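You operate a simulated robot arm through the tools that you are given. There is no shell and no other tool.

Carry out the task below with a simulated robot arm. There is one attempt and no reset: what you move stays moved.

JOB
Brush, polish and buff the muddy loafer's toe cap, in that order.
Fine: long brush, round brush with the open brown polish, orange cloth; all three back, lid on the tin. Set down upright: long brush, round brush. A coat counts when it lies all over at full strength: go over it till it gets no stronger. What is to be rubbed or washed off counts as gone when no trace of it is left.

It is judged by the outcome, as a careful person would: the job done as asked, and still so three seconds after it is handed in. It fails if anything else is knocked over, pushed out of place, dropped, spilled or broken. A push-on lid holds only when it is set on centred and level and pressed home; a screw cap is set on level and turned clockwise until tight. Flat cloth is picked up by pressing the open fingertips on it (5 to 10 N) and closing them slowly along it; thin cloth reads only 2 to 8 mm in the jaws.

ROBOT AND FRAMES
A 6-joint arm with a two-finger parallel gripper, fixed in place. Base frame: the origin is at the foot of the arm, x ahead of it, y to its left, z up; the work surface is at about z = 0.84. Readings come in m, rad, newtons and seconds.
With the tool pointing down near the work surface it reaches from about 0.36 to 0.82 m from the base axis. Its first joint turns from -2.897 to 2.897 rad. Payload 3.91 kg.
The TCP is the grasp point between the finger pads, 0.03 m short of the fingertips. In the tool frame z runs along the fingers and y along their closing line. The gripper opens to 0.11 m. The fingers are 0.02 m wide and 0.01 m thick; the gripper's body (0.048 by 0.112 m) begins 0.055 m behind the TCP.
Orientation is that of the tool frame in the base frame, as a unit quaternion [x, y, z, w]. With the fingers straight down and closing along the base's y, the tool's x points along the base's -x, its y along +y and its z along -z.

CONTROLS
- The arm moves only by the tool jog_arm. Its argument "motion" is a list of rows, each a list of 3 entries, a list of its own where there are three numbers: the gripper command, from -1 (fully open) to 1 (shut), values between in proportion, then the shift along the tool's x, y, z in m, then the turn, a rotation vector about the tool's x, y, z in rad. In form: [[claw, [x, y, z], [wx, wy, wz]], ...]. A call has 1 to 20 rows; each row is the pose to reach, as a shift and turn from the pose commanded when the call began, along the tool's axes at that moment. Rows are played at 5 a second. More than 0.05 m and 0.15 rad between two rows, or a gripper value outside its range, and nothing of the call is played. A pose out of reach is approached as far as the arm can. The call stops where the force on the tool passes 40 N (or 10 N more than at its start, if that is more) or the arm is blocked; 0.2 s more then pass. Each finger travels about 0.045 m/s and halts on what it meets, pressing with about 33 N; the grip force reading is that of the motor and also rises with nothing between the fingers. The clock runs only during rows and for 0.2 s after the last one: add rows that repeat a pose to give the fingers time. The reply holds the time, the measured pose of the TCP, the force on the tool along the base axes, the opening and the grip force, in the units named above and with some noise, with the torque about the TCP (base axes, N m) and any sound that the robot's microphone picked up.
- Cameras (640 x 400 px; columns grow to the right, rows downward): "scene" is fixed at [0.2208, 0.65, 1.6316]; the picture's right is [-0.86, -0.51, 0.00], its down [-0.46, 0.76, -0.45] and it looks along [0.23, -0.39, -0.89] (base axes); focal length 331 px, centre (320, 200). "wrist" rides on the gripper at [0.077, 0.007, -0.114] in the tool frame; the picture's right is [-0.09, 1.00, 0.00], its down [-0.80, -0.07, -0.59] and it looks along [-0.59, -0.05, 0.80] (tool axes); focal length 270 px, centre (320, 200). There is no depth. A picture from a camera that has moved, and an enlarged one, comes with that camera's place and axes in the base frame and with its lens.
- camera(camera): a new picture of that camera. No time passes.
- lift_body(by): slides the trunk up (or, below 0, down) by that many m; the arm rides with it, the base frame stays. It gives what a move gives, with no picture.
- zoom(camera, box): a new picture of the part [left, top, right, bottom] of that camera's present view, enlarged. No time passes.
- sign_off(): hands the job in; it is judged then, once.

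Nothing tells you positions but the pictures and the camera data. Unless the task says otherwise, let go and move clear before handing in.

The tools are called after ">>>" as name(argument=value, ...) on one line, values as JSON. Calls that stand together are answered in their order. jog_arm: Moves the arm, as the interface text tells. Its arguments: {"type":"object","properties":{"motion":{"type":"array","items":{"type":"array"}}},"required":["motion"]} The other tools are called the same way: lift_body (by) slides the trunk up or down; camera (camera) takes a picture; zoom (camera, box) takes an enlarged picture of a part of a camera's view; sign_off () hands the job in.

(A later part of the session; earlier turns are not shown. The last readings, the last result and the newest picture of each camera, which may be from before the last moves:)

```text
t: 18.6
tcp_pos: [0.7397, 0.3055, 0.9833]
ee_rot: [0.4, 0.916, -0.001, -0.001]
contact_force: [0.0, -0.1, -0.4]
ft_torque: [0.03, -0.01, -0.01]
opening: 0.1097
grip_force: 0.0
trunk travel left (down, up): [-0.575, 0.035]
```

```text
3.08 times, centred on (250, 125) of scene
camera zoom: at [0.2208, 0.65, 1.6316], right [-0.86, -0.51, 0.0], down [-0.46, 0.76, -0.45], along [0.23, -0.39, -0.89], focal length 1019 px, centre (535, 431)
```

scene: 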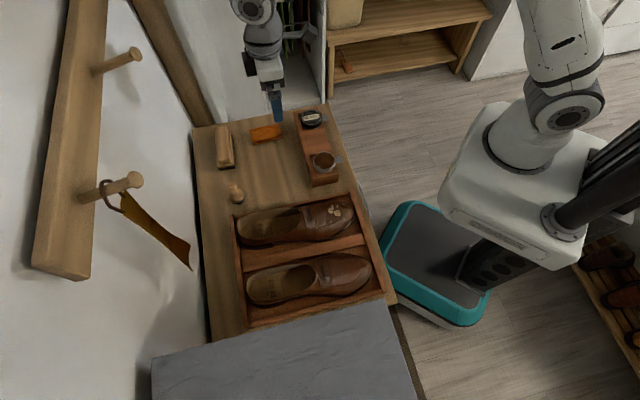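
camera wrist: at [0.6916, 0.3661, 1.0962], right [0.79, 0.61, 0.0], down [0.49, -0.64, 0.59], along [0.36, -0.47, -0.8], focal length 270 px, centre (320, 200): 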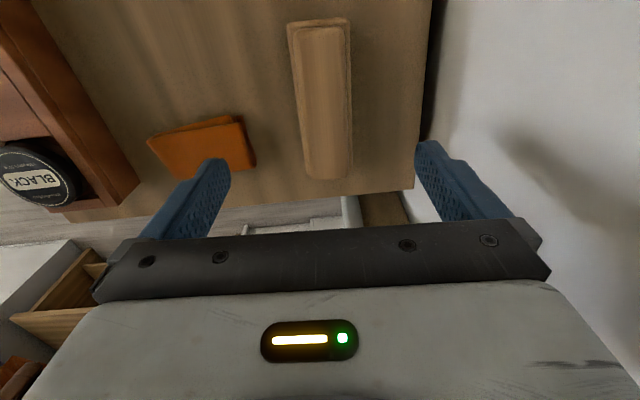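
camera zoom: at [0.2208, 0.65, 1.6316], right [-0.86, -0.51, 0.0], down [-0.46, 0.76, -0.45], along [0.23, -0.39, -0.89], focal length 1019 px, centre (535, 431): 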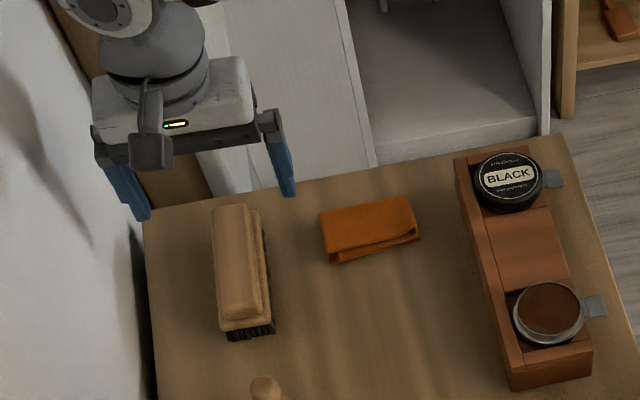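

>>> zoom(camera="wrist", box=[240, 5, 400, 205])

```text
2.00 times, centred on (320, 105) of wrist
camera zoom: at [0.6916, 0.3661, 1.0962], right [0.79, 0.61, 0.0], down [0.49, -0.64, 0.59], along [0.36, -0.47, -0.8], focal length 541 px, centre (320, 390)
```

zoom: 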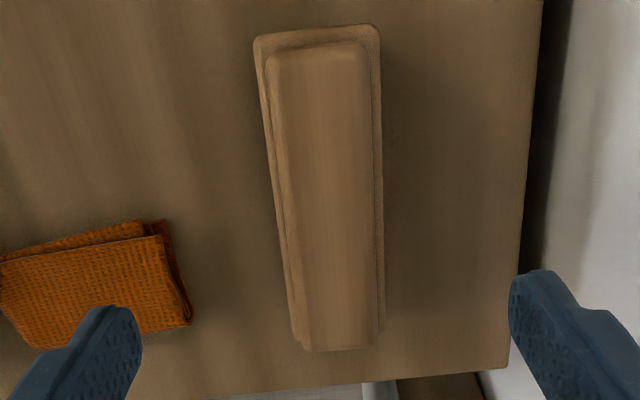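

Brush is nearly centred under the gripper; I'll shift 5 mm, lower so the tips straddle its wooden plate, and check before closing.

>>> jog_arm(motion=[[-1, [0.0017, 0.0047, 0.03], [0, 0, 0]], [-1, [0.0017, 0.0047, 0.06], [0, 0, 0]], [-1, [0.0017, 0.0047, 0.085], [0, 0, 0]], [-1, [0.0017, 0.0047, 0.098], [0, 0, 0]], [-1, [0.0017, 0.0047, 0.098], [0, 0, 0]]])

>>> camera(camera="wrist")

>>> zoom(camera="scene", box=[180, 80, 280, 180])

```text
t: 19.8
tcp_pos: [0.7421, 0.3115, 0.885]
ee_rot: [0.4, 0.916, 0.001, 0.0]
contact_force: [0.4, -0.1, -0.7]
ft_torque: [-0.01, -0.02, 0.02]
opening: 0.1099
grip_force: 0.0
trunk travel left (down, up): [-0.575, 0.035]
```

```text
taken
camera wrist: at [0.6935, 0.3715, 0.9984], right [0.79, 0.61, 0.0], down [0.49, -0.64, 0.59], along [0.36, -0.47, -0.8], focal length 270 px, centre (320, 200)
```

wrist: 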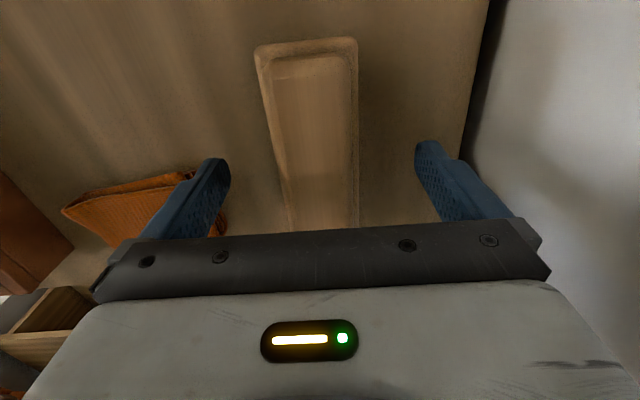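

```text
4.00 times, centred on (230, 130) of scene
camera zoom: at [0.2208, 0.65, 1.6316], right [-0.86, -0.51, 0.0], down [-0.46, 0.76, -0.45], along [0.23, -0.39, -0.89], focal length 1325 px, centre (680, 480)
```

zoom: 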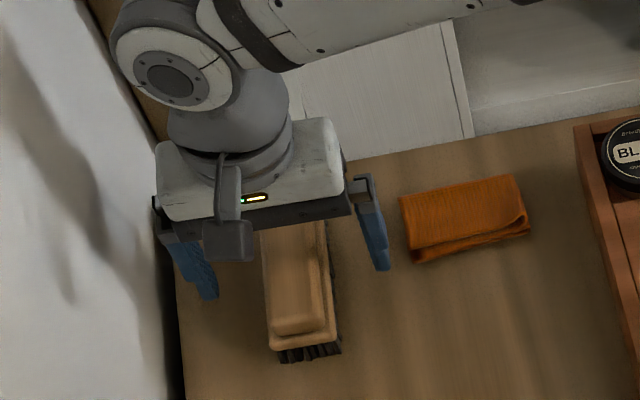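

>>> jog_arm(motion=[[0.0, [0, 0, 0], [0, 0, 0]], [0.3, [0, 0, 0], [0, 0, 0]], [0.6, [0, 0, 0], [0, 0, 0]], [1, [0, 0, 0], [0, 0, 0]], [1, [0, 0, 0], [0, 0, 0]], [1, [0, 0, 0], [0, 0, 0]]])

>>> camera(camera="wrist")

```text
t: 21.2
tcp_pos: [0.7409, 0.3114, 0.885]
ee_rot: [0.399, 0.917, 0.0, 0.0]
contact_force: [0.3, -0.2, 0.2]
ft_torque: [-0.01, -0.01, 0.03]
opening: 0.0453
grip_force: 33.1
trunk travel left (down, up): [-0.575, 0.035]
```

```text
taken
camera wrist: at [0.6936, 0.3715, 0.9986], right [0.79, 0.61, 0.0], down [0.49, -0.64, 0.59], along [0.36, -0.47, -0.8], focal length 270 px, centre (320, 200)
```

wrist: 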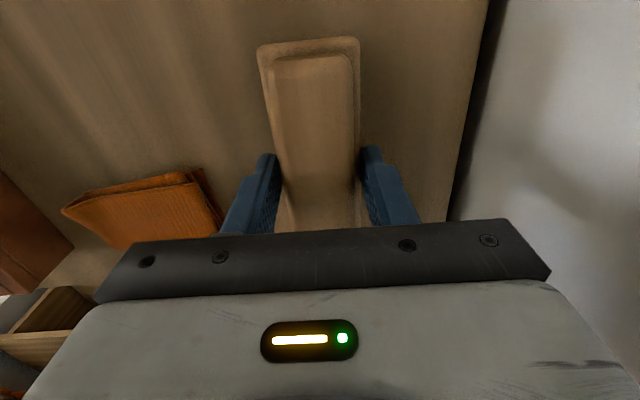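

Gripped (opening 45 mm). I'll lift it and carry it over the muddy toe, about (0.359, 0.334, 0.889).

>>> jog_arm(motion=[[1, [0, 0, -0.03], [0, 0, 0]], [1, [0, 0, -0.07], [0, 0, 0]], [1, [0, 0, -0.11], [0, 0, 0]], [1, [0, 0, -0.15], [0, 0, 0]], [1, [0.0277, -0.0264, -0.15], [0, 0, 0]], [1, [0.0554, -0.0528, -0.15], [0, 0, 0]], [1, [0.0831, -0.0792, -0.15], [0, 0, 0]], [1, [0.1108, -0.1056, -0.15], [0, 0, 0]], [1, [0.1385, -0.132, -0.15], [0, 0, 0]], [1, [0.1662, -0.1583, -0.15], [0, 0, 0]], [1, [0.1938, -0.1847, -0.15], [0, 0, 0]], [1, [0.2215, -0.2111, -0.15], [0, 0, 0]], [1, [0.2492, -0.2375, -0.15], [0, 0, 0]], [1, [0.2769, -0.2639, -0.15], [0, 0, 0]], [1, [0.2769, -0.2639, -0.1], [0, 0, 0]], [1, [0.2769, -0.2639, -0.1], [0, 0, 0]]])

>>> camera(camera="wrist")

>>> camera(camera="scene")

```text
t: 24.6
tcp_pos: [0.3602, 0.3335, 0.9855]
ee_rot: [0.401, 0.916, 0.0, 0.0]
contact_force: [-0.2, 0.4, -1.0]
ft_torque: [0.01, 0.0, -0.04]
opening: 0.0452
grip_force: 33.2
trunk travel left (down, up): [-0.575, 0.035]
```

```text
taken
camera wrist: at [0.3119, 0.3949, 1.0982], right [0.79, 0.61, 0.0], down [0.49, -0.64, 0.59], along [0.36, -0.47, -0.8], focal length 270 px, centre (320, 200)
```

wrist: 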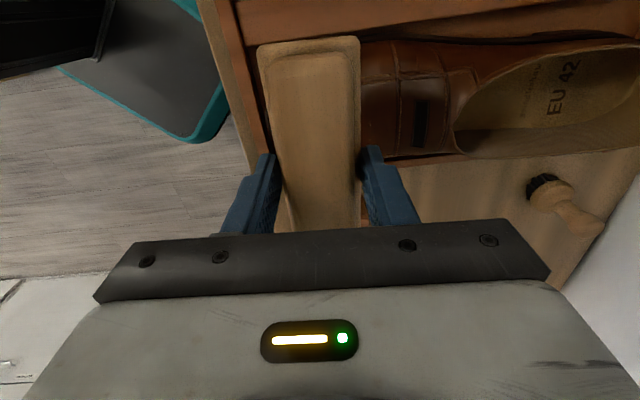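

```text
taken
```

scene: 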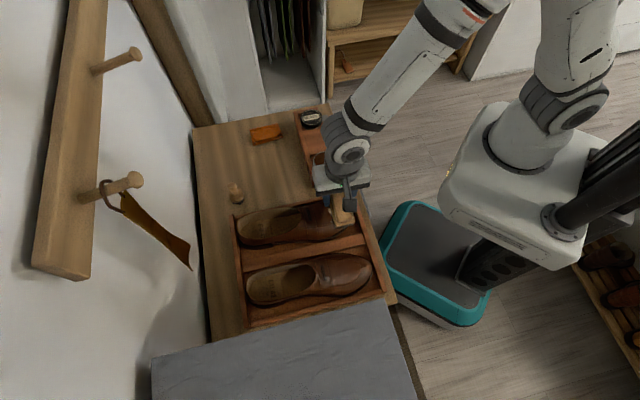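

>>> jog_arm(motion=[[1, [0, 0, 0.02], [0, 0, 0]], [1, [0, 0, 0.04], [0, 0, 0]], [1, [0, 0, 0.045], [0, 0, 0]], [1, [0, 0, 0.045], [0, 0, 0]]])

>>> zoom(camera="scene", box=[280, 150, 400, 250])

>>> camera(camera="wrist")

```text
t: 25.6
tcp_pos: [0.3594, 0.3342, 0.9428]
ee_rot: [0.399, 0.917, 0.001, 0.0]
contact_force: [-1.7, -1.3, 10.9]
ft_torque: [-0.01, -0.17, 0.03]
opening: 0.0454
grip_force: 33.3
trunk travel left (down, up): [-0.575, 0.035]
```

```text
4.00 times, centred on (340, 200) of scene
camera zoom: at [0.2208, 0.65, 1.6316], right [-0.86, -0.51, 0.0], down [-0.46, 0.76, -0.45], along [0.23, -0.39, -0.89], focal length 1325 px, centre (240, 200)
```

zoom: 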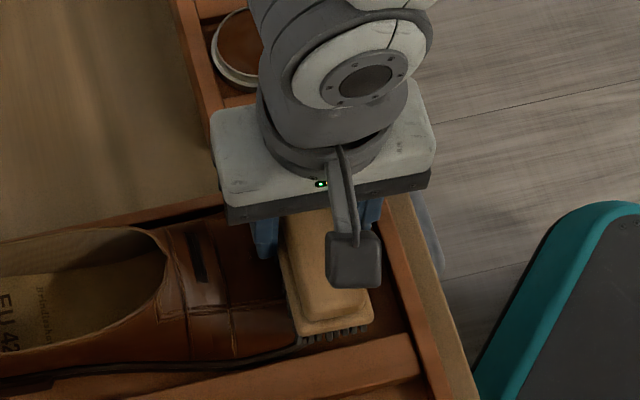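

```text
taken
camera wrist: at [0.3114, 0.3947, 1.0547], right [0.79, 0.61, 0.0], down [0.49, -0.64, 0.59], along [0.37, -0.47, -0.8], focal length 270 px, centre (320, 200)
```

wrist: 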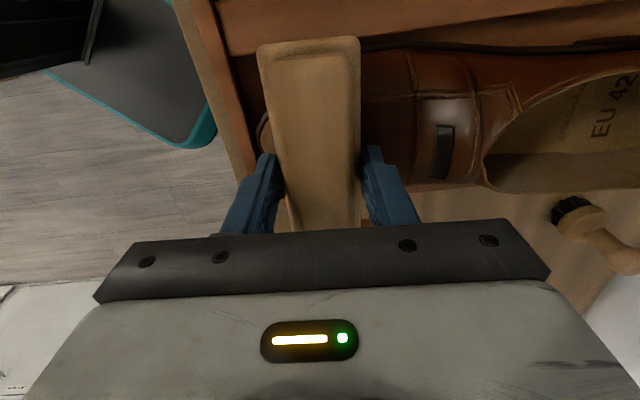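

Contact at TCP z≈0.943 with about 11 N. Now gentle brushing strokes along the shoe.

>>> jog_arm(motion=[[1, [0, -0.01, 0.001], [0, 0, 0]], [1, [0, -0.02, 0.003], [0, 0, 0]], [1, [0, -0.03, 0.006], [0, 0, 0]], [1, [0, -0.02, 0.003], [0, 0, 0]], [1, [0, -0.01, 0.001], [0, 0, 0]], [1, [0, 0, 0], [0, 0, 0]], [1, [0, 0.01, -0.001], [0, 0, 0]], [1, [0, 0.02, -0.003], [0, 0, 0]], [1, [0, 0.01, -0.001], [0, 0, 0]], [1, [0, 0, 0], [0, 0, 0]]])

>>> zoom(camera="scene", box=[280, 150, 400, 250])

```text
t: 27.8
tcp_pos: [0.36, 0.3343, 0.941]
ee_rot: [0.401, 0.916, 0.001, 0.0]
contact_force: [-0.3, -0.1, 8.5]
ft_torque: [0.09, -0.26, 0.0]
opening: 0.0455
grip_force: 33.4
trunk travel left (down, up): [-0.575, 0.035]
```

```text
4.00 times, centred on (340, 200) of scene
camera zoom: at [0.2208, 0.65, 1.6316], right [-0.86, -0.51, 0.0], down [-0.46, 0.76, -0.45], along [0.23, -0.39, -0.89], focal length 1325 px, centre (240, 200)
```

zoom: 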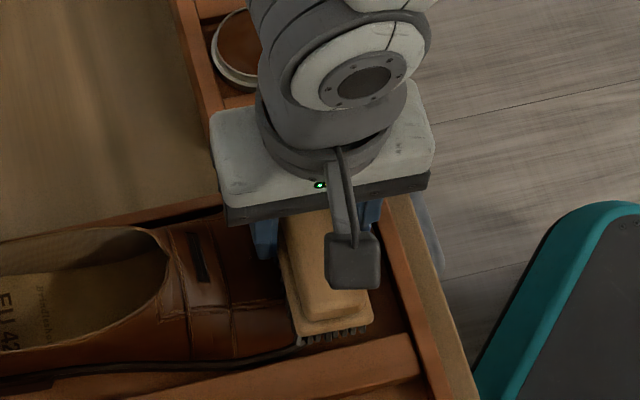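

>>> jog_arm(motion=[[1, [0, 0, -0.04], [0, 0, 0]], [1, [-0.03, 0, -0.08], [0, 0, 0]], [1, [-0.07, 0, -0.1], [0, 0, 0]], [1, [-0.12, 0, -0.1], [0, 0, 0]], [1, [-0.12, 0, -0.1], [0, 0, 0]]])

>>> zoom(camera="scene", box=[290, 190, 380, 250])

>>> camera(camera="wrist")

```text
t: 29.0
tcp_pos: [0.4413, 0.2473, 1.0426]
ee_rot: [0.399, 0.917, 0.0, 0.001]
contact_force: [-1.3, -0.5, -0.9]
ft_torque: [-0.01, -0.02, 0.01]
opening: 0.0451
grip_force: 32.7
trunk travel left (down, up): [-0.575, 0.035]
```

```text
6.67 times, centred on (335, 220) of scene
camera zoom: at [0.2208, 0.65, 1.6316], right [-0.86, -0.51, 0.0], down [-0.46, 0.76, -0.45], along [0.23, -0.39, -0.89], focal length 2209 px, centre (220, 67)
```

zoom: 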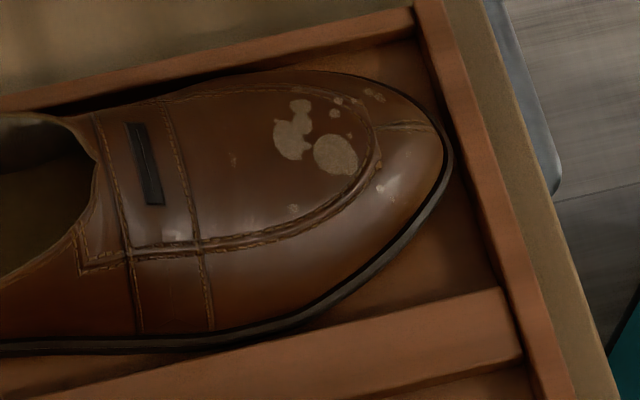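

```text
taken
camera wrist: at [0.3928, 0.3079, 1.1547], right [0.79, 0.61, 0.0], down [0.49, -0.63, 0.59], along [0.36, -0.47, -0.8], focal length 270 px, centre (320, 200)
```

wrist: 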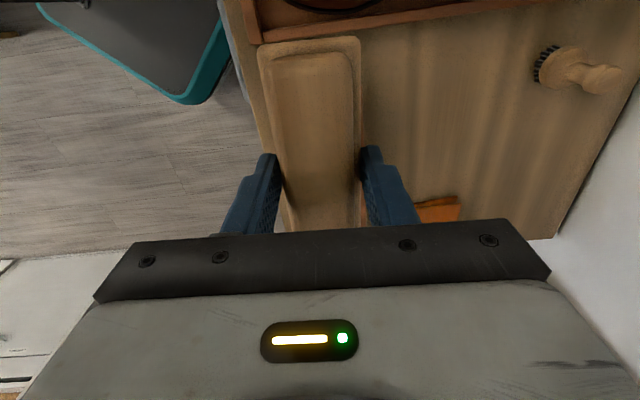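

The mud has faded evenly across the toe already; I'll continue with more strokes.

>>> jog_arm(motion=[[1, [0.045, 0, 0], [0, 0, 0]], [1, [0.09, 0, 0.02], [0, 0, 0]], [1, [0.12, 0, 0.06], [0, 0, 0]], [1, [0.12, 0, 0.09], [0, 0, 0]], [1, [0.12, 0, 0.101], [0, 0, 0]], [1, [0.12, -0.015, 0.103], [0, 0, 0]], [1, [0.12, -0.03, 0.107], [0, 0, 0]], [1, [0.12, -0.015, 0.103], [0, 0, 0]], [1, [0.12, 0, 0.101], [0, 0, 0]], [1, [0.12, 0.015, 0.099], [0, 0, 0]], [1, [0.12, 0.025, 0.097], [0, 0, 0]], [1, [0.12, 0.01, 0.1], [0, 0, 0]], [1, [0.12, -0.01, 0.102], [0, 0, 0]], [1, [0.12, -0.03, 0.107], [0, 0, 0]], [1, [0.12, -0.01, 0.102], [0, 0, 0]], [1, [0.12, 0.01, 0.1], [0, 0, 0]], [1, [0.12, 0.025, 0.097], [0, 0, 0]], [1, [0.12, 0.01, 0.1], [0, 0, 0]], [1, [0.12, -0.01, 0.102], [0, 0, 0]], [1, [0.12, -0.03, 0.107], [0, 0, 0]]])

```text
t: 33.2
tcp_pos: [0.3377, 0.3143, 0.9354]
ee_rot: [0.401, 0.916, 0.001, 0.0]
contact_force: [-0.4, -0.5, 8.7]
ft_torque: [-0.01, -0.11, -0.02]
opening: 0.0458
grip_force: 33.1
trunk travel left (down, up): [-0.575, 0.035]
```

>>> jog_arm(motion=[[1, [0, 0.02, -0.005], [0, 0, 0]], [1, [0, 0.04, -0.007], [0, 0, 0]], [1, [0, 0.055, -0.01], [0, 0, 0]], [1, [0, 0.04, -0.007], [0, 0, 0]], [1, [0, 0.02, -0.005], [0, 0, 0]], [1, [0, 0, 0], [0, 0, 0]], [1, [0, 0.02, -0.005], [0, 0, 0]], [1, [0, 0.04, -0.007], [0, 0, 0]], [1, [0, 0.055, -0.01], [0, 0, 0]], [1, [0, 0.04, -0.007], [0, 0, 0]], [1, [0, 0.02, -0.005], [0, 0, 0]], [1, [0, 0, 0], [0, 0, 0]], [1, [0, 0.02, -0.005], [0, 0, 0]], [1, [0, 0.03, -0.006], [0, 0, 0]], [1, [0, 0.03, -0.05], [0, 0, 0]], [1, [-0.03, 0.03, -0.09], [0, 0, 0]], [1, [-0.07, 0.03, -0.107], [0, 0, 0]], [1, [-0.12, 0.03, -0.107], [0, 0, 0]], [1, [-0.12, 0.03, -0.107], [0, 0, 0]]])

>>> zoom(camera="scene", box=[290, 190, 380, 250])

```text
t: 37.2
tcp_pos: [0.4403, 0.2461, 1.0427]
ee_rot: [0.399, 0.917, 0.0, 0.0]
contact_force: [-0.5, 0.0, -1.1]
ft_torque: [-0.01, -0.01, -0.03]
opening: 0.0452
grip_force: 33.2
trunk travel left (down, up): [-0.575, 0.035]
```

```text
6.67 times, centred on (335, 220) of scene
camera zoom: at [0.2208, 0.65, 1.6316], right [-0.86, -0.51, 0.0], down [-0.46, 0.76, -0.45], along [0.23, -0.39, -0.89], focal length 2209 px, centre (220, 67)
```

zoom: 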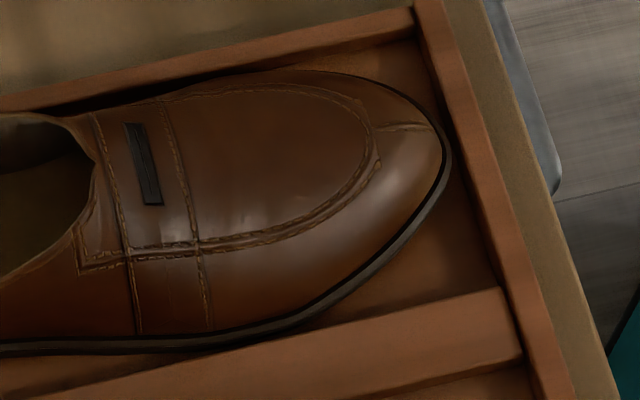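

>>> zoom(camera="scene", box=[320, 198, 362, 224])

>>> zoom(camera="scene", box=[300, 200, 342, 226])

```text
15.24 times, centred on (341, 211) of scene
camera zoom: at [0.2208, 0.65, 1.6316], right [-0.86, -0.51, 0.0], down [-0.46, 0.76, -0.45], along [0.23, -0.39, -0.89], focal length 5048 px, centre (0, 32)
```

zoom: 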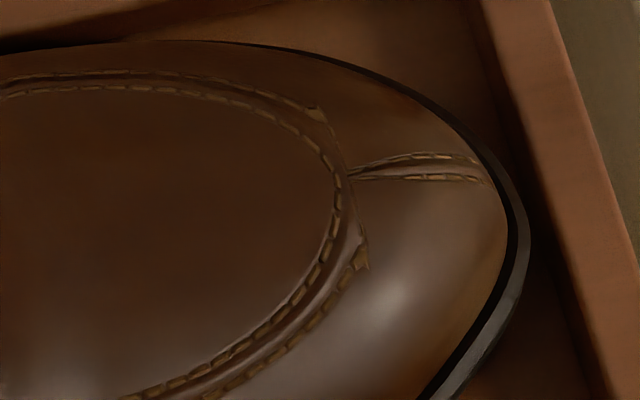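

```text
15.24 times, centred on (321, 213) of scene
camera zoom: at [0.2208, 0.65, 1.6316], right [-0.86, -0.51, 0.0], down [-0.46, 0.76, -0.45], along [0.23, -0.39, -0.89], focal length 5048 px, centre (305, 2)
```

zoom: 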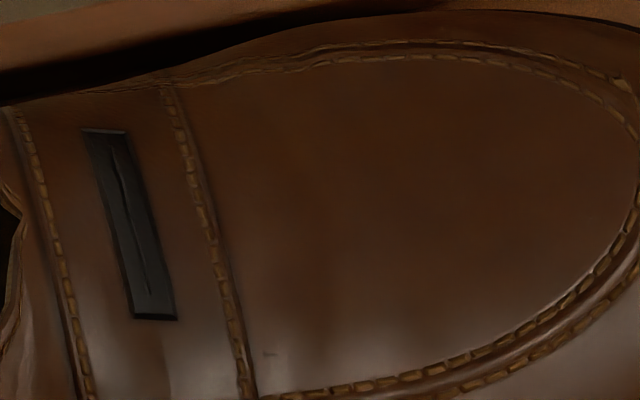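

The mud looks gone from the scene side. I'll rotate the gripper to check the hidden side of the toe with the wrist camera.

>>> jog_arm(motion=[[1, [0, 0, 0], [0, 0, -0.145]], [1, [0, 0, 0], [0, 0, -0.29]], [1, [0, 0, 0], [0, 0, -0.435]], [1, [0, 0, 0], [0, 0, -0.58]], [1, [0, 0, 0], [0, 0, -0.725]], [1, [0, 0, 0], [0, 0, -0.87]], [1, [0, 0, 0], [0, 0, -1.015]], [1, [0, 0, 0], [0, 0, -1.16]], [1, [0, 0, 0], [0, 0, -1.305]], [1, [0, 0, 0], [0, 0, -1.45]], [1, [0, 0, 0], [0, 0, -1.59]], [1, [0, 0, 0], [0, 0, -1.59]]])

>>> camera(camera="wrist")

>>> zoom(camera="wrist", box=[360, 40, 540, 160])

```text
t: 39.8
tcp_pos: [0.4411, 0.2464, 1.0408]
ee_rot: [-0.376, 0.927, 0.001, 0.0]
contact_force: [0.5, -0.2, -1.5]
ft_torque: [-0.01, 0.01, -0.01]
opening: 0.0454
grip_force: 33.1
trunk travel left (down, up): [-0.575, 0.035]
```

```text
taken
camera wrist: at [0.3808, 0.1975, 1.1541], right [-0.63, 0.78, 0.0], down [0.62, 0.51, 0.59], along [0.46, 0.37, -0.8], focal length 270 px, centre (320, 200)
```

wrist: 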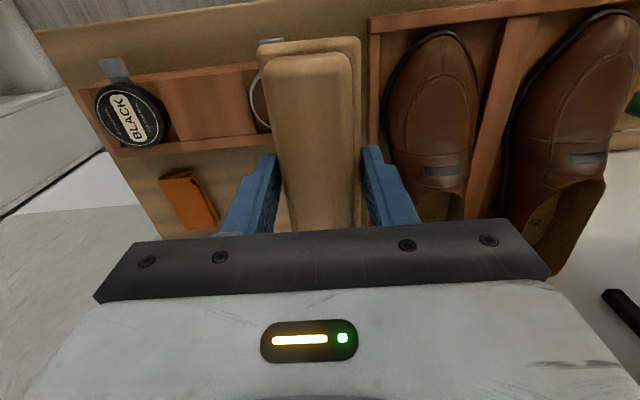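

```text
3.33 times, centred on (450, 100) of wrist
camera zoom: at [0.3808, 0.1975, 1.1541], right [-0.63, 0.78, 0.0], down [0.62, 0.51, 0.59], along [0.46, 0.37, -0.8], focal length 901 px, centre (-113, 533)
```

zoom: 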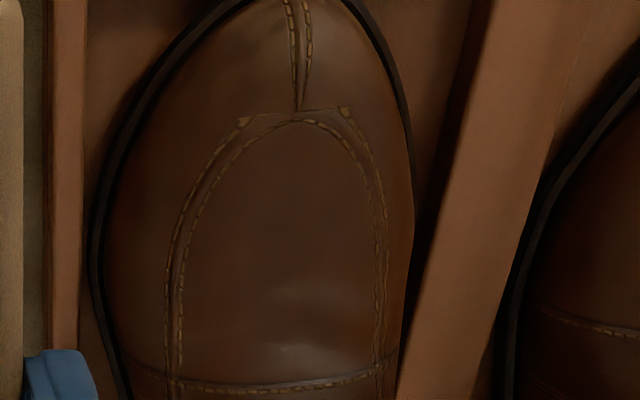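

No mud visible from this side either. I'll rotate back and give one more set of strokes to be sure nothing is left.

>>> jog_arm(motion=[[1, [0, 0, 0], [0, 0, 0.145]], [1, [0, 0, 0], [0, 0, 0.29]], [1, [0, 0, 0], [0, 0, 0.435]], [1, [0, 0, 0], [0, 0, 0.58]], [1, [0, 0, 0], [0, 0, 0.725]], [1, [0, 0, 0], [0, 0, 0.87]], [1, [0, 0, 0], [0, 0, 1.015]], [1, [0, 0, 0], [0, 0, 1.16]], [1, [0, 0, 0], [0, 0, 1.305]], [1, [0, 0, 0], [0, 0, 1.45]], [1, [0, 0, 0], [0, 0, 1.59]], [1, [0, 0, 0], [0, 0, 1.59]]])

>>> jog_arm(motion=[[1, [0.045, 0, 0], [0, 0, 0]], [1, [0.09, 0, 0.02], [0, 0, 0]], [1, [0.12, 0, 0.06], [0, 0, 0]], [1, [0.12, 0, 0.09], [0, 0, 0]], [1, [0.12, 0, 0.101], [0, 0, 0]], [1, [0.12, -0.015, 0.103], [0, 0, 0]], [1, [0.12, -0.035, 0.109], [0, 0, 0]], [1, [0.12, -0.015, 0.103], [0, 0, 0]], [1, [0.12, 0, 0.101], [0, 0, 0]], [1, [0.12, 0.015, 0.099], [0, 0, 0]], [1, [0.12, 0.03, 0.096], [0, 0, 0]], [1, [0.12, 0.01, 0.1], [0, 0, 0]], [1, [0.12, -0.01, 0.102], [0, 0, 0]], [1, [0.12, -0.035, 0.109], [0, 0, 0]], [1, [0.12, -0.01, 0.102], [0, 0, 0]], [1, [0.12, 0.01, 0.1], [0, 0, 0]], [1, [0.12, 0.03, 0.096], [0, 0, 0]], [1, [0.12, 0.01, 0.1], [0, 0, 0]], [1, [0.12, -0.01, 0.102], [0, 0, 0]], [1, [0.12, -0.035, 0.109], [0, 0, 0]]])

```text
t: 42.4
tcp_pos: [0.4401, 0.2475, 1.0412]
ee_rot: [0.4, 0.916, -0.001, 0.0]
contact_force: [-0.6, -0.2, -0.8]
ft_torque: [-0.01, 0.0, 0.01]
opening: 0.0453
grip_force: 32.7
trunk travel left (down, up): [-0.575, 0.035]
```

```text
t: 46.6
tcp_pos: [0.3325, 0.3126, 0.9335]
ee_rot: [0.4, 0.916, 0.004, 0.0]
contact_force: [1.8, 2.6, 24.1]
ft_torque: [0.24, -0.57, 0.05]
opening: 0.0453
grip_force: 33.1
trunk travel left (down, up): [-0.575, 0.035]
```

>>> jog_arm(motion=[[1, [0, 0.01, -0.04], [0, 0, 0]], [1, [0, 0.01, -0.08], [0, 0, 0]], [1, [0, 0.01, -0.11], [0, 0, 0]], [1, [-0.0254, 0.0272, -0.11], [0, 0, 0]], [1, [-0.0507, 0.0543, -0.11], [0, 0, 0]], [1, [-0.076, 0.0815, -0.11], [0, 0, 0]], [1, [-0.1014, 0.1087, -0.11], [0, 0, 0]], [1, [-0.1267, 0.1358, -0.11], [0, 0, 0]], [1, [-0.1521, 0.163, -0.11], [0, 0, 0]], [1, [-0.1774, 0.1902, -0.11], [0, 0, 0]], [1, [-0.2028, 0.2173, -0.11], [0, 0, 0]], [1, [-0.2281, 0.2445, -0.11], [0, 0, 0]], [1, [-0.2535, 0.2716, -0.11], [0, 0, 0]], [1, [-0.2788, 0.2988, -0.11], [0, 0, 0]], [1, [-0.2788, 0.2988, -0.11], [0, 0, 0]]])

>>> zoom(camera="scene", box=[310, 190, 370, 230])

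>>> camera(camera="wrist")

```text
t: 49.8
tcp_pos: [0.7426, 0.3123, 1.0428]
ee_rot: [0.399, 0.917, 0.0, 0.0]
contact_force: [1.1, 1.3, -0.4]
ft_torque: [0.01, 0.04, 0.04]
opening: 0.0455
grip_force: 32.7
trunk travel left (down, up): [-0.575, 0.035]
```

```text
10.00 times, centred on (340, 210) of scene
camera zoom: at [0.2208, 0.65, 1.6316], right [-0.86, -0.51, 0.0], down [-0.46, 0.76, -0.45], along [0.23, -0.39, -0.89], focal length 3313 px, centre (120, 100)
```

zoom: 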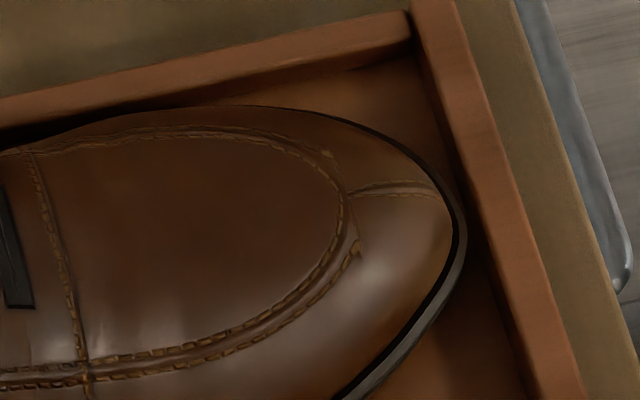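

```text
taken
camera wrist: at [0.695, 0.3725, 1.1547], right [0.79, 0.61, 0.0], down [0.49, -0.64, 0.59], along [0.36, -0.47, -0.8], focal length 270 px, centre (320, 200)
```

wrist: 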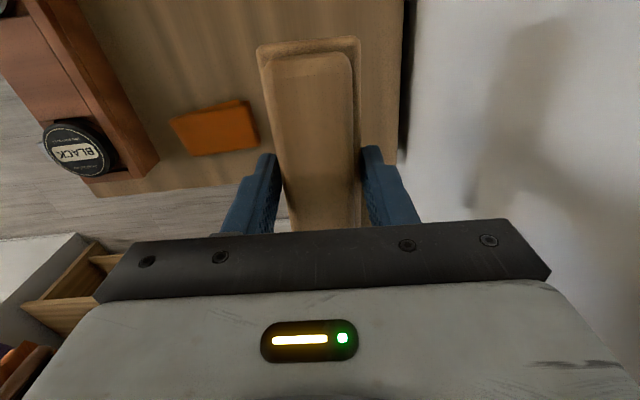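

>>> jog_arm(motion=[[1, [0, 0, 0.04], [0, 0, 0]], [1, [0, 0, 0.08], [0, 0, 0]], [1, [0, 0, 0.12], [0, 0, 0]], [1, [0, 0, 0.145], [0, 0, 0]], [1, [0, 0, 0.152], [0, 0, 0]], [1, [0, 0, 0.155], [0, 0, 0]], [1, [0, 0, 0.155], [0, 0, 0]]])

```text
t: 51.4
tcp_pos: [0.7424, 0.3095, 0.8873]
ee_rot: [0.4, 0.916, 0.0, 0.0]
contact_force: [-0.4, 0.3, -1.2]
ft_torque: [0.03, 0.04, -0.01]
opening: 0.0455
grip_force: 32.8
trunk travel left (down, up): [-0.575, 0.035]
```

>>> jog_arm(motion=[[1, [0, 0, 0.001], [0, 0, 0]], [1, [0, 0, 0.002], [0, 0, 0]], [1, [0, 0, 0.003], [0, 0, 0]], [1, [0, 0, 0.003], [0, 0, 0]]])

>>> zoom(camera="scene", box=[200, 120, 260, 180])

```text
t: 52.4
tcp_pos: [0.7432, 0.3087, 0.8855]
ee_rot: [0.4, 0.916, 0.001, 0.0]
contact_force: [-0.2, -0.8, 5.6]
ft_torque: [0.16, 0.35, -0.01]
opening: 0.0454
grip_force: 33.3
trunk travel left (down, up): [-0.575, 0.035]
```

```text
6.67 times, centred on (230, 150) of scene
camera zoom: at [0.2208, 0.65, 1.6316], right [-0.86, -0.51, 0.0], down [-0.46, 0.76, -0.45], along [0.23, -0.39, -0.89], focal length 2209 px, centre (920, 533)
```

zoom: 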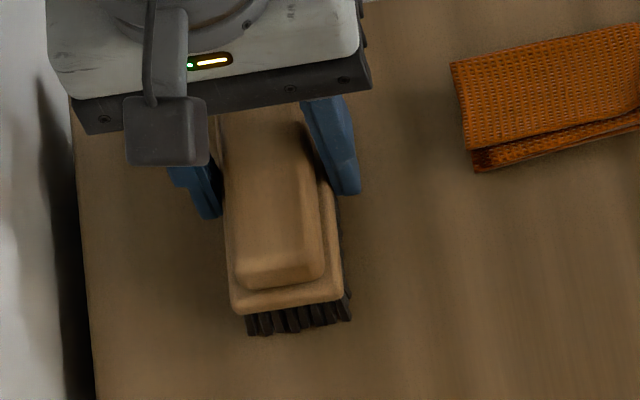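

>>> jog_arm(motion=[[0.1, [0, 0, 0], [0, 0, 0]], [-0.2, [0, 0, 0], [0, 0, 0]], [-0.5, [0, 0, 0], [0, 0, 0]], [-0.5, [0, 0, 0], [0, 0, 0]], [-0.5, [0, 0, -0.02], [0, 0, 0]], [-0.5, [0, 0, -0.06], [0, 0, 0]], [-0.5, [0, 0, -0.1], [0, 0, 0]], [-0.5, [0, 0, -0.14], [0, 0, 0]], [-0.5, [0, 0, -0.14], [0, 0, 0]]])

>>> camera(camera="wrist")

>>> zoom(camera="scene", box=[180, 90, 320, 210])

```text
t: 54.4
tcp_pos: [0.7419, 0.3102, 1.0223]
ee_rot: [0.399, 0.917, 0.0, 0.0]
contact_force: [0.7, -0.3, 0.7]
ft_torque: [0.0, 0.0, 0.02]
opening: 0.0826
grip_force: 0.0
trunk travel left (down, up): [-0.575, 0.035]
```

```text
taken
camera wrist: at [0.6949, 0.3713, 1.1363], right [0.79, 0.61, 0.0], down [0.49, -0.64, 0.59], along [0.36, -0.47, -0.8], focal length 270 px, centre (320, 200)
```

wrist: 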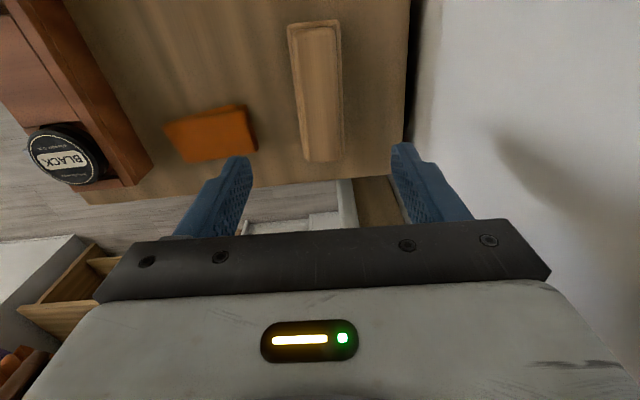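

```text
3.33 times, centred on (250, 150) of scene
camera zoom: at [0.2208, 0.65, 1.6316], right [-0.86, -0.51, 0.0], down [-0.46, 0.76, -0.45], along [0.23, -0.39, -0.89], focal length 1104 px, centre (553, 367)
```

zoom: 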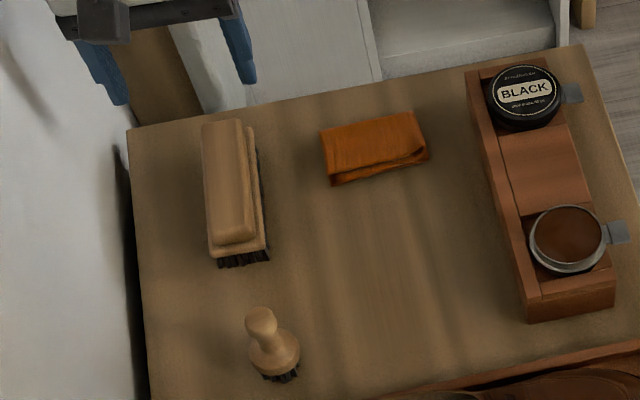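

>>> zoom(camera="scene", box=[200, 115, 250, 180])

```text
6.15 times, centred on (225, 148) of scene
camera zoom: at [0.2208, 0.65, 1.6316], right [-0.86, -0.51, 0.0], down [-0.46, 0.76, -0.45], along [0.23, -0.39, -0.89], focal length 2039 px, centre (905, 523)
```

zoom: 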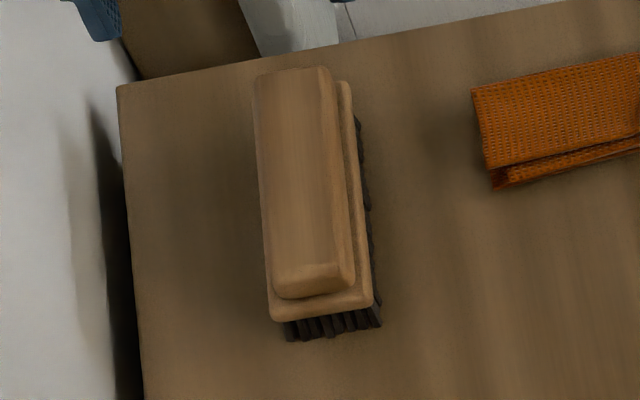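

Long brush is back where it was. Next the round brush: I'll turn the gripper back to bench alignment while moving above its knob.

>>> jog_arm(motion=[[-0.5, [0.0145, -0.002, 0], [0, 0, -0.147]], [-0.5, [0.029, -0.004, 0], [0, 0, -0.295]], [-0.5, [0.0434, -0.006, 0], [0, 0, -0.442]], [-0.5, [0.0579, -0.008, 0], [0, 0, -0.59]], [-0.5, [0.0724, -0.01, 0], [0, 0, -0.737]], [-0.5, [0.0868, -0.012, 0], [0, 0, -0.885]], [-0.5, [0.1013, -0.014, 0], [0, 0, -1.032]], [-0.5, [0.1158, -0.016, 0], [0, 0, -1.18]], [-0.5, [0.13, -0.018, 0], [0, 0, -1.327]], [-0.5, [0.145, -0.02, 0], [0, 0, -1.475]], [-0.5, [0.1592, -0.0217, 0], [0, 0, -1.615]], [-0.5, [0.1592, -0.0217, 0], [0, 0, -1.615]]])

>>> camera(camera="wrist")

```text
t: 57.0
tcp_pos: [0.6195, 0.4112, 1.0243]
ee_rot: [-0.387, 0.922, 0.0, -0.001]
contact_force: [-0.5, -0.6, -0.3]
ft_torque: [0.0, 0.03, 0.01]
opening: 0.0826
grip_force: 0.0
trunk travel left (down, up): [-0.575, 0.035]
```

```text
taken
camera wrist: at [0.5598, 0.3614, 1.1369], right [-0.65, 0.76, 0.0], down [0.61, 0.52, 0.59], along [0.45, 0.39, -0.8], focal length 270 px, centre (320, 200)
```

wrist: 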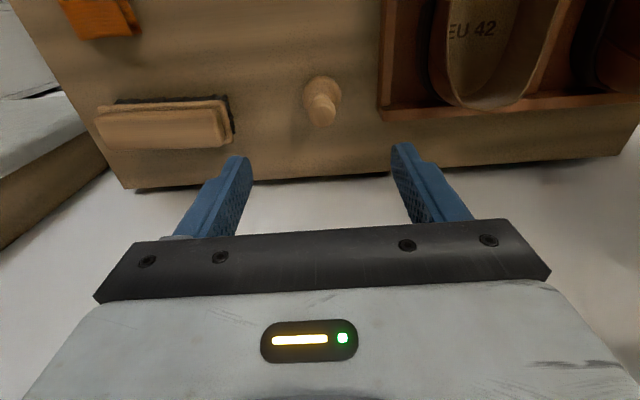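

>>> zoom(camera="wrist", box=[280, 60, 360, 140])

```text
5.00 times, centred on (320, 100) of wrist
camera zoom: at [0.5598, 0.3614, 1.1369], right [-0.65, 0.76, 0.0], down [0.61, 0.52, 0.59], along [0.45, 0.39, -0.8], focal length 1351 px, centre (320, 700)
```

zoom: 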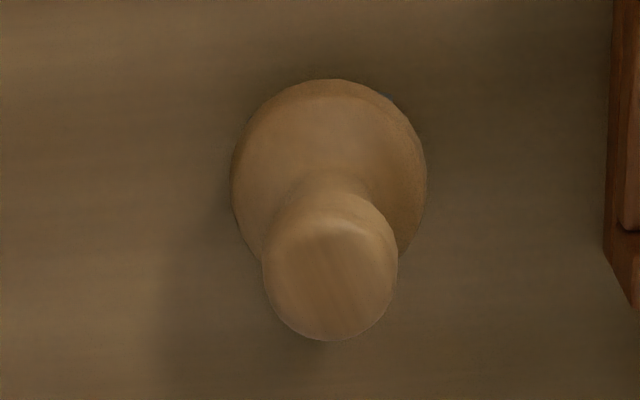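

>>> jog_arm(motion=[[-0.4, [0, 0.0017, 0.03], [0, 0, 0]], [-0.4, [0, 0.0017, 0.06], [0, 0, 0]], [-0.4, [0, 0.0017, 0.09], [0, 0, 0]], [-0.4, [0, 0.0017, 0.11], [0, 0, 0]], [-0.4, [0, 0.0017, 0.118], [0, 0, 0]], [-0.4, [0, 0.0017, 0.118], [0, 0, 0]]])

>>> camera(camera="wrist")

>>> zoom(camera="scene", box=[200, 150, 280, 220])

```text
t: 58.4
tcp_pos: [0.6189, 0.4146, 0.9052]
ee_rot: [-0.386, 0.922, 0.0, 0.0]
contact_force: [0.1, 0.4, -0.1]
ft_torque: [-0.01, -0.02, 0.01]
opening: 0.0772
grip_force: 0.1
trunk travel left (down, up): [-0.575, 0.035]
```

```text
taken
camera wrist: at [0.5586, 0.363, 1.0191], right [-0.65, 0.76, 0.0], down [0.61, 0.52, 0.59], along [0.45, 0.38, -0.8], focal length 270 px, centre (320, 200)
```

wrist: 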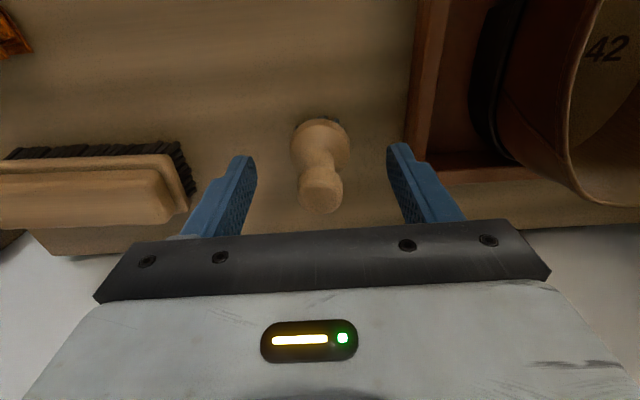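

```text
5.71 times, centred on (240, 185) of scene
camera zoom: at [0.2208, 0.65, 1.6316], right [-0.86, -0.51, 0.0], down [-0.46, 0.76, -0.45], along [0.23, -0.39, -0.89], focal length 1893 px, centre (777, 286)
```

zoom: 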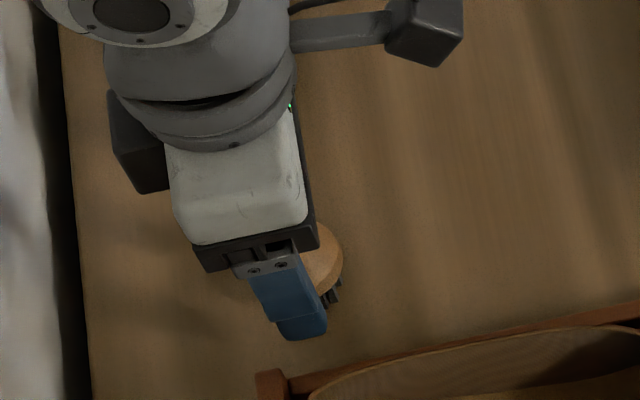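

>>> jog_arm(motion=[[0, [0, 0, 0.004], [0, 0, 0]], [0.3, [0, 0, 0.004], [0, 0, 0]], [0.6, [0, 0, 0.004], [0, 0, 0]], [1, [0, 0, 0.004], [0, 0, 0]], [1, [0, 0, 0.004], [0, 0, 0]], [1, [0, 0, 0.004], [0, 0, 0]], [1, [0, 0, 0.004], [0, 0, 0]]])

>>> camera(camera="wrist")

```text
t: 60.0
tcp_pos: [0.618, 0.4129, 0.9023]
ee_rot: [-0.386, 0.922, 0.0, 0.0]
contact_force: [0.2, 1.3, 0.1]
ft_torque: [0.02, 0.02, 0.05]
opening: 0.0227
grip_force: 33.1
trunk travel left (down, up): [-0.575, 0.035]
```

```text
taken
camera wrist: at [0.5587, 0.3629, 1.0156], right [-0.65, 0.76, 0.0], down [0.61, 0.52, 0.59], along [0.45, 0.38, -0.8], focal length 270 px, centre (320, 200)
```

wrist: 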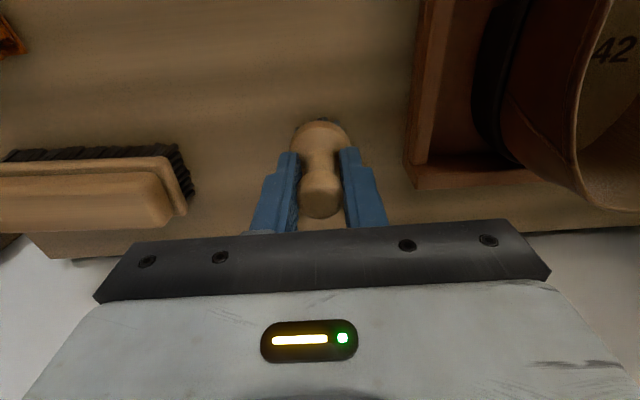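

Round brush gripped by its knob. Now to the open brown tin at about (0.465, 0.218), rim z≈0.891.

>>> jog_arm(motion=[[1, [0, 0, -0.03], [0, 0, 0]], [1, [0, 0, -0.07], [0, 0, 0]], [1, [0, 0, -0.11], [0, 0, 0]], [1, [0, 0, -0.14], [0, 0, 0]], [1, [0.035, -0.004, -0.14], [0, 0, 0]], [1, [0.07, -0.008, -0.14], [0, 0, 0]], [1, [0.105, -0.012, -0.14], [0, 0, 0]], [1, [0.14, -0.016, -0.14], [0, 0, 0]], [1, [0.175, -0.02, -0.14], [0, 0, 0]], [1, [0.21, -0.024, -0.14], [0, 0, 0]], [1, [0.2468, -0.0282, -0.14], [0, 0, 0]], [1, [0.2468, -0.0282, -0.11], [0, 0, 0]], [1, [0.2468, -0.0282, -0.08], [0, 0, 0]], [1, [0.2468, -0.0282, -0.08], [0, 0, 0]]])

>>> camera(camera="wrist")

>>> zoom(camera="scene", box=[280, 110, 380, 190])

```text
t: 63.0
tcp_pos: [0.4631, 0.2173, 0.98]
ee_rot: [-0.386, 0.923, 0.0, -0.001]
contact_force: [0.1, -0.9, -0.6]
ft_torque: [0.04, -0.02, 0.01]
opening: 0.0224
grip_force: 33.1
trunk travel left (down, up): [-0.575, 0.035]
```

```text
taken
camera wrist: at [0.4031, 0.1674, 1.0943], right [-0.65, 0.76, 0.0], down [0.61, 0.52, 0.59], along [0.45, 0.39, -0.8], focal length 270 px, centre (320, 200)
```

wrist: 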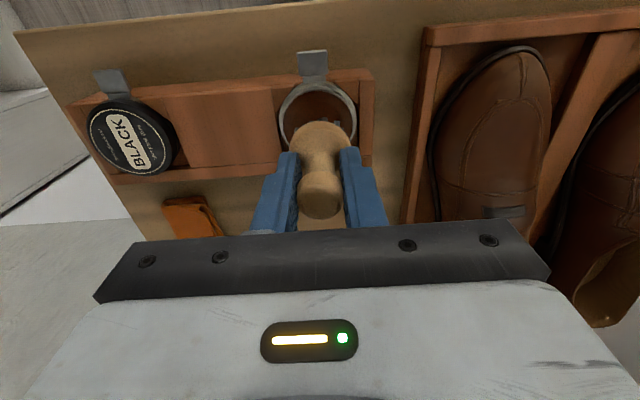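

```text
5.00 times, centred on (330, 150) of scene
camera zoom: at [0.2208, 0.65, 1.6316], right [-0.86, -0.51, 0.0], down [-0.46, 0.76, -0.45], along [0.23, -0.39, -0.89], focal length 1656 px, centre (270, 450)
```

zoom: 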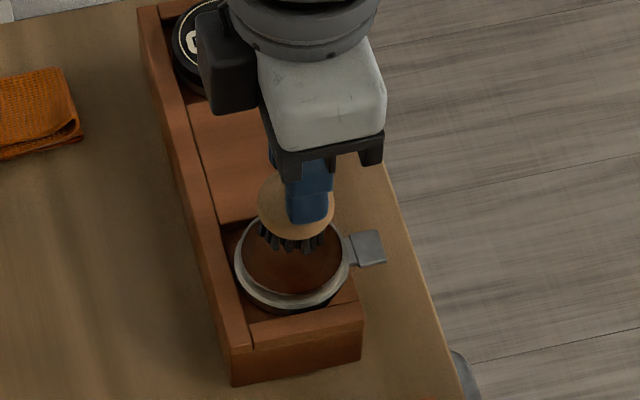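

>>> jog_arm(motion=[[1, [0, 0, 0.012], [0, 0, 0]], [1, [0, 0, 0.02], [0, 0, 0]], [1, [0, 0, 0.025], [0, 0, 0]], [1, [0, 0, 0.028], [0, 0, 0]], [1, [0, 0, 0.028], [0, 0, 0]]])

>>> zoom(camera="scene", box=[290, 130, 370, 190])

```text
t: 64.2
tcp_pos: [0.4637, 0.217, 0.9565]
ee_rot: [-0.386, 0.922, 0.0, 0.002]
contact_force: [-0.9, 0.2, 24.4]
ft_torque: [-0.02, 0.01, 0.0]
opening: 0.0223
grip_force: 33.0
trunk travel left (down, up): [-0.575, 0.035]
```

```text
6.67 times, centred on (330, 160) of scene
camera zoom: at [0.2208, 0.65, 1.6316], right [-0.86, -0.51, 0.0], down [-0.46, 0.76, -0.45], along [0.23, -0.39, -0.89], focal length 2209 px, centre (253, 467)
```

zoom: 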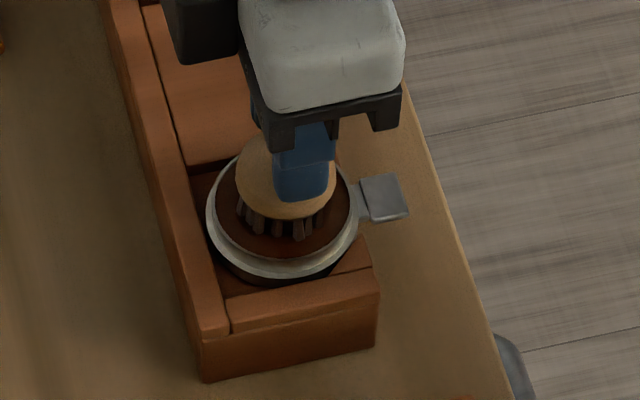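

Brush has reached the polish (24 N, a little hard). I'll ease off and make small circles to load it.

>>> jog_arm(motion=[[1, [0, 0, -0.003], [0, 0, 0]], [1, [0.006, 0, -0.003], [0, 0, 0]], [1, [0.004, 0.005, -0.003], [0, 0, 0]], [1, [-0.002, 0.006, -0.003], [0, 0, 0]], [1, [-0.006, 0.002, -0.003], [0, 0, 0]], [1, [-0.005, -0.004, -0.003], [0, 0, 0]], [1, [0.001, -0.006, -0.003], [0, 0, 0]], [1, [0.006, -0.002, -0.003], [0, 0, 0]], [1, [0.004, 0.004, -0.003], [0, 0, 0]], [1, [0, 0, -0.003], [0, 0, 0]], [1, [0, 0, -0.03], [0, 0, 0]], [1, [0, 0, -0.06], [0, 0, 0]], [1, [0, 0, -0.06], [0, 0, 0]]])

>>> zoom(camera="scene", box=[280, 110, 380, 190])

>>> camera(camera="wrist")

```text
t: 67.0
tcp_pos: [0.4618, 0.2186, 1.0153]
ee_rot: [-0.386, 0.923, -0.001, 0.0]
contact_force: [0.0, 1.5, -1.6]
ft_torque: [0.02, 0.04, -0.01]
opening: 0.0226
grip_force: 32.9
trunk travel left (down, up): [-0.575, 0.035]
```

```text
5.00 times, centred on (330, 150) of scene
camera zoom: at [0.2208, 0.65, 1.6316], right [-0.86, -0.51, 0.0], down [-0.46, 0.76, -0.45], along [0.23, -0.39, -0.89], focal length 1656 px, centre (270, 450)
```

zoom: 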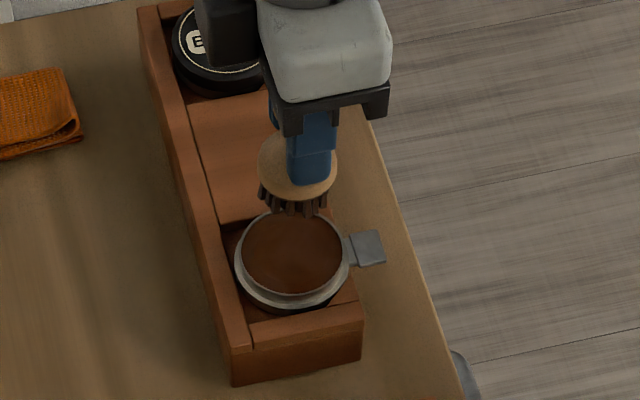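

```text
taken
camera wrist: at [0.4026, 0.1683, 1.1282], right [-0.65, 0.76, 0.0], down [0.61, 0.52, 0.59], along [0.45, 0.38, -0.8], focal length 270 px, centre (320, 200)
```

wrist: 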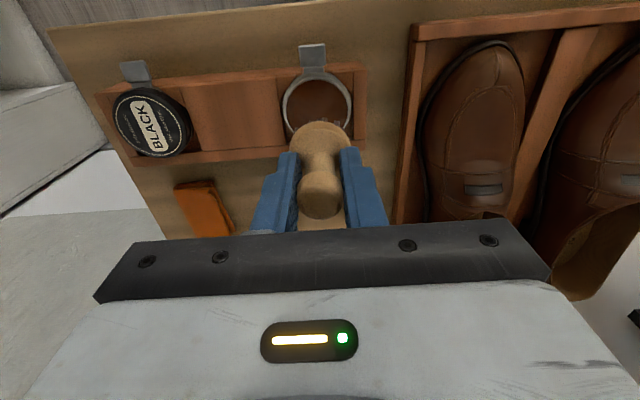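

Bristle tips look loaded with brown polish. Moving over the toe and lowering gently until contact.

>>> jog_arm(motion=[[1, [-0.0025, 0.037, 0], [0, 0, 0]], [1, [-0.005, 0.074, 0], [0, 0, 0]], [1, [-0.0075, 0.111, 0], [0, 0, 0]], [1, [-0.0102, 0.1493, 0], [0, 0, 0]], [1, [-0.0102, 0.1493, 0.03], [0, 0, 0]], [1, [-0.0102, 0.1493, 0.05], [0, 0, 0]], [1, [-0.0102, 0.1493, 0.056], [0, 0, 0]], [1, [-0.0102, 0.1493, 0.058], [0, 0, 0]], [1, [-0.0102, 0.1493, 0.058], [0, 0, 0]]])

>>> zoom(camera="scene", box=[290, 160, 390, 240])

>>> camera(camera="wrist")

```text
t: 69.0
tcp_pos: [0.3627, 0.3304, 0.9573]
ee_rot: [-0.386, 0.923, 0.001, 0.001]
contact_force: [-3.1, -0.8, 12.9]
ft_torque: [0.12, 0.04, 0.02]
opening: 0.0224
grip_force: 33.2
trunk travel left (down, up): [-0.575, 0.035]
```

```text
5.00 times, centred on (340, 200) of scene
camera zoom: at [0.2208, 0.65, 1.6316], right [-0.86, -0.51, 0.0], down [-0.46, 0.76, -0.45], along [0.23, -0.39, -0.89], focal length 1656 px, centre (220, 200)
```

zoom: 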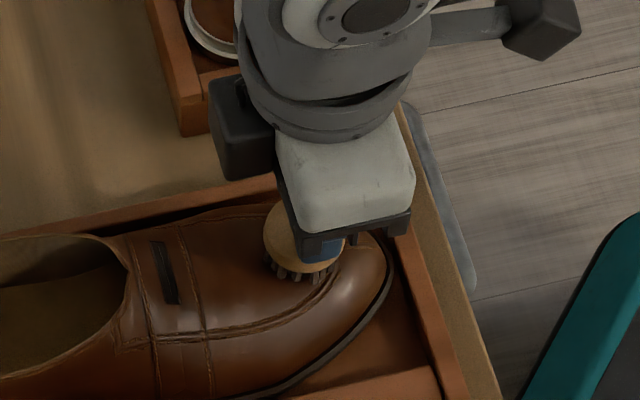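

```text
taken
camera wrist: at [0.3038, 0.2789, 1.0702], right [-0.65, 0.76, 0.0], down [0.61, 0.52, 0.6], along [0.45, 0.39, -0.8], focal length 270 px, centre (320, 200)
```

wrist: 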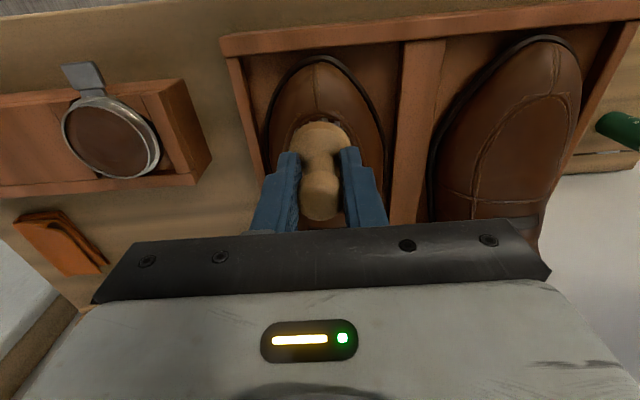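

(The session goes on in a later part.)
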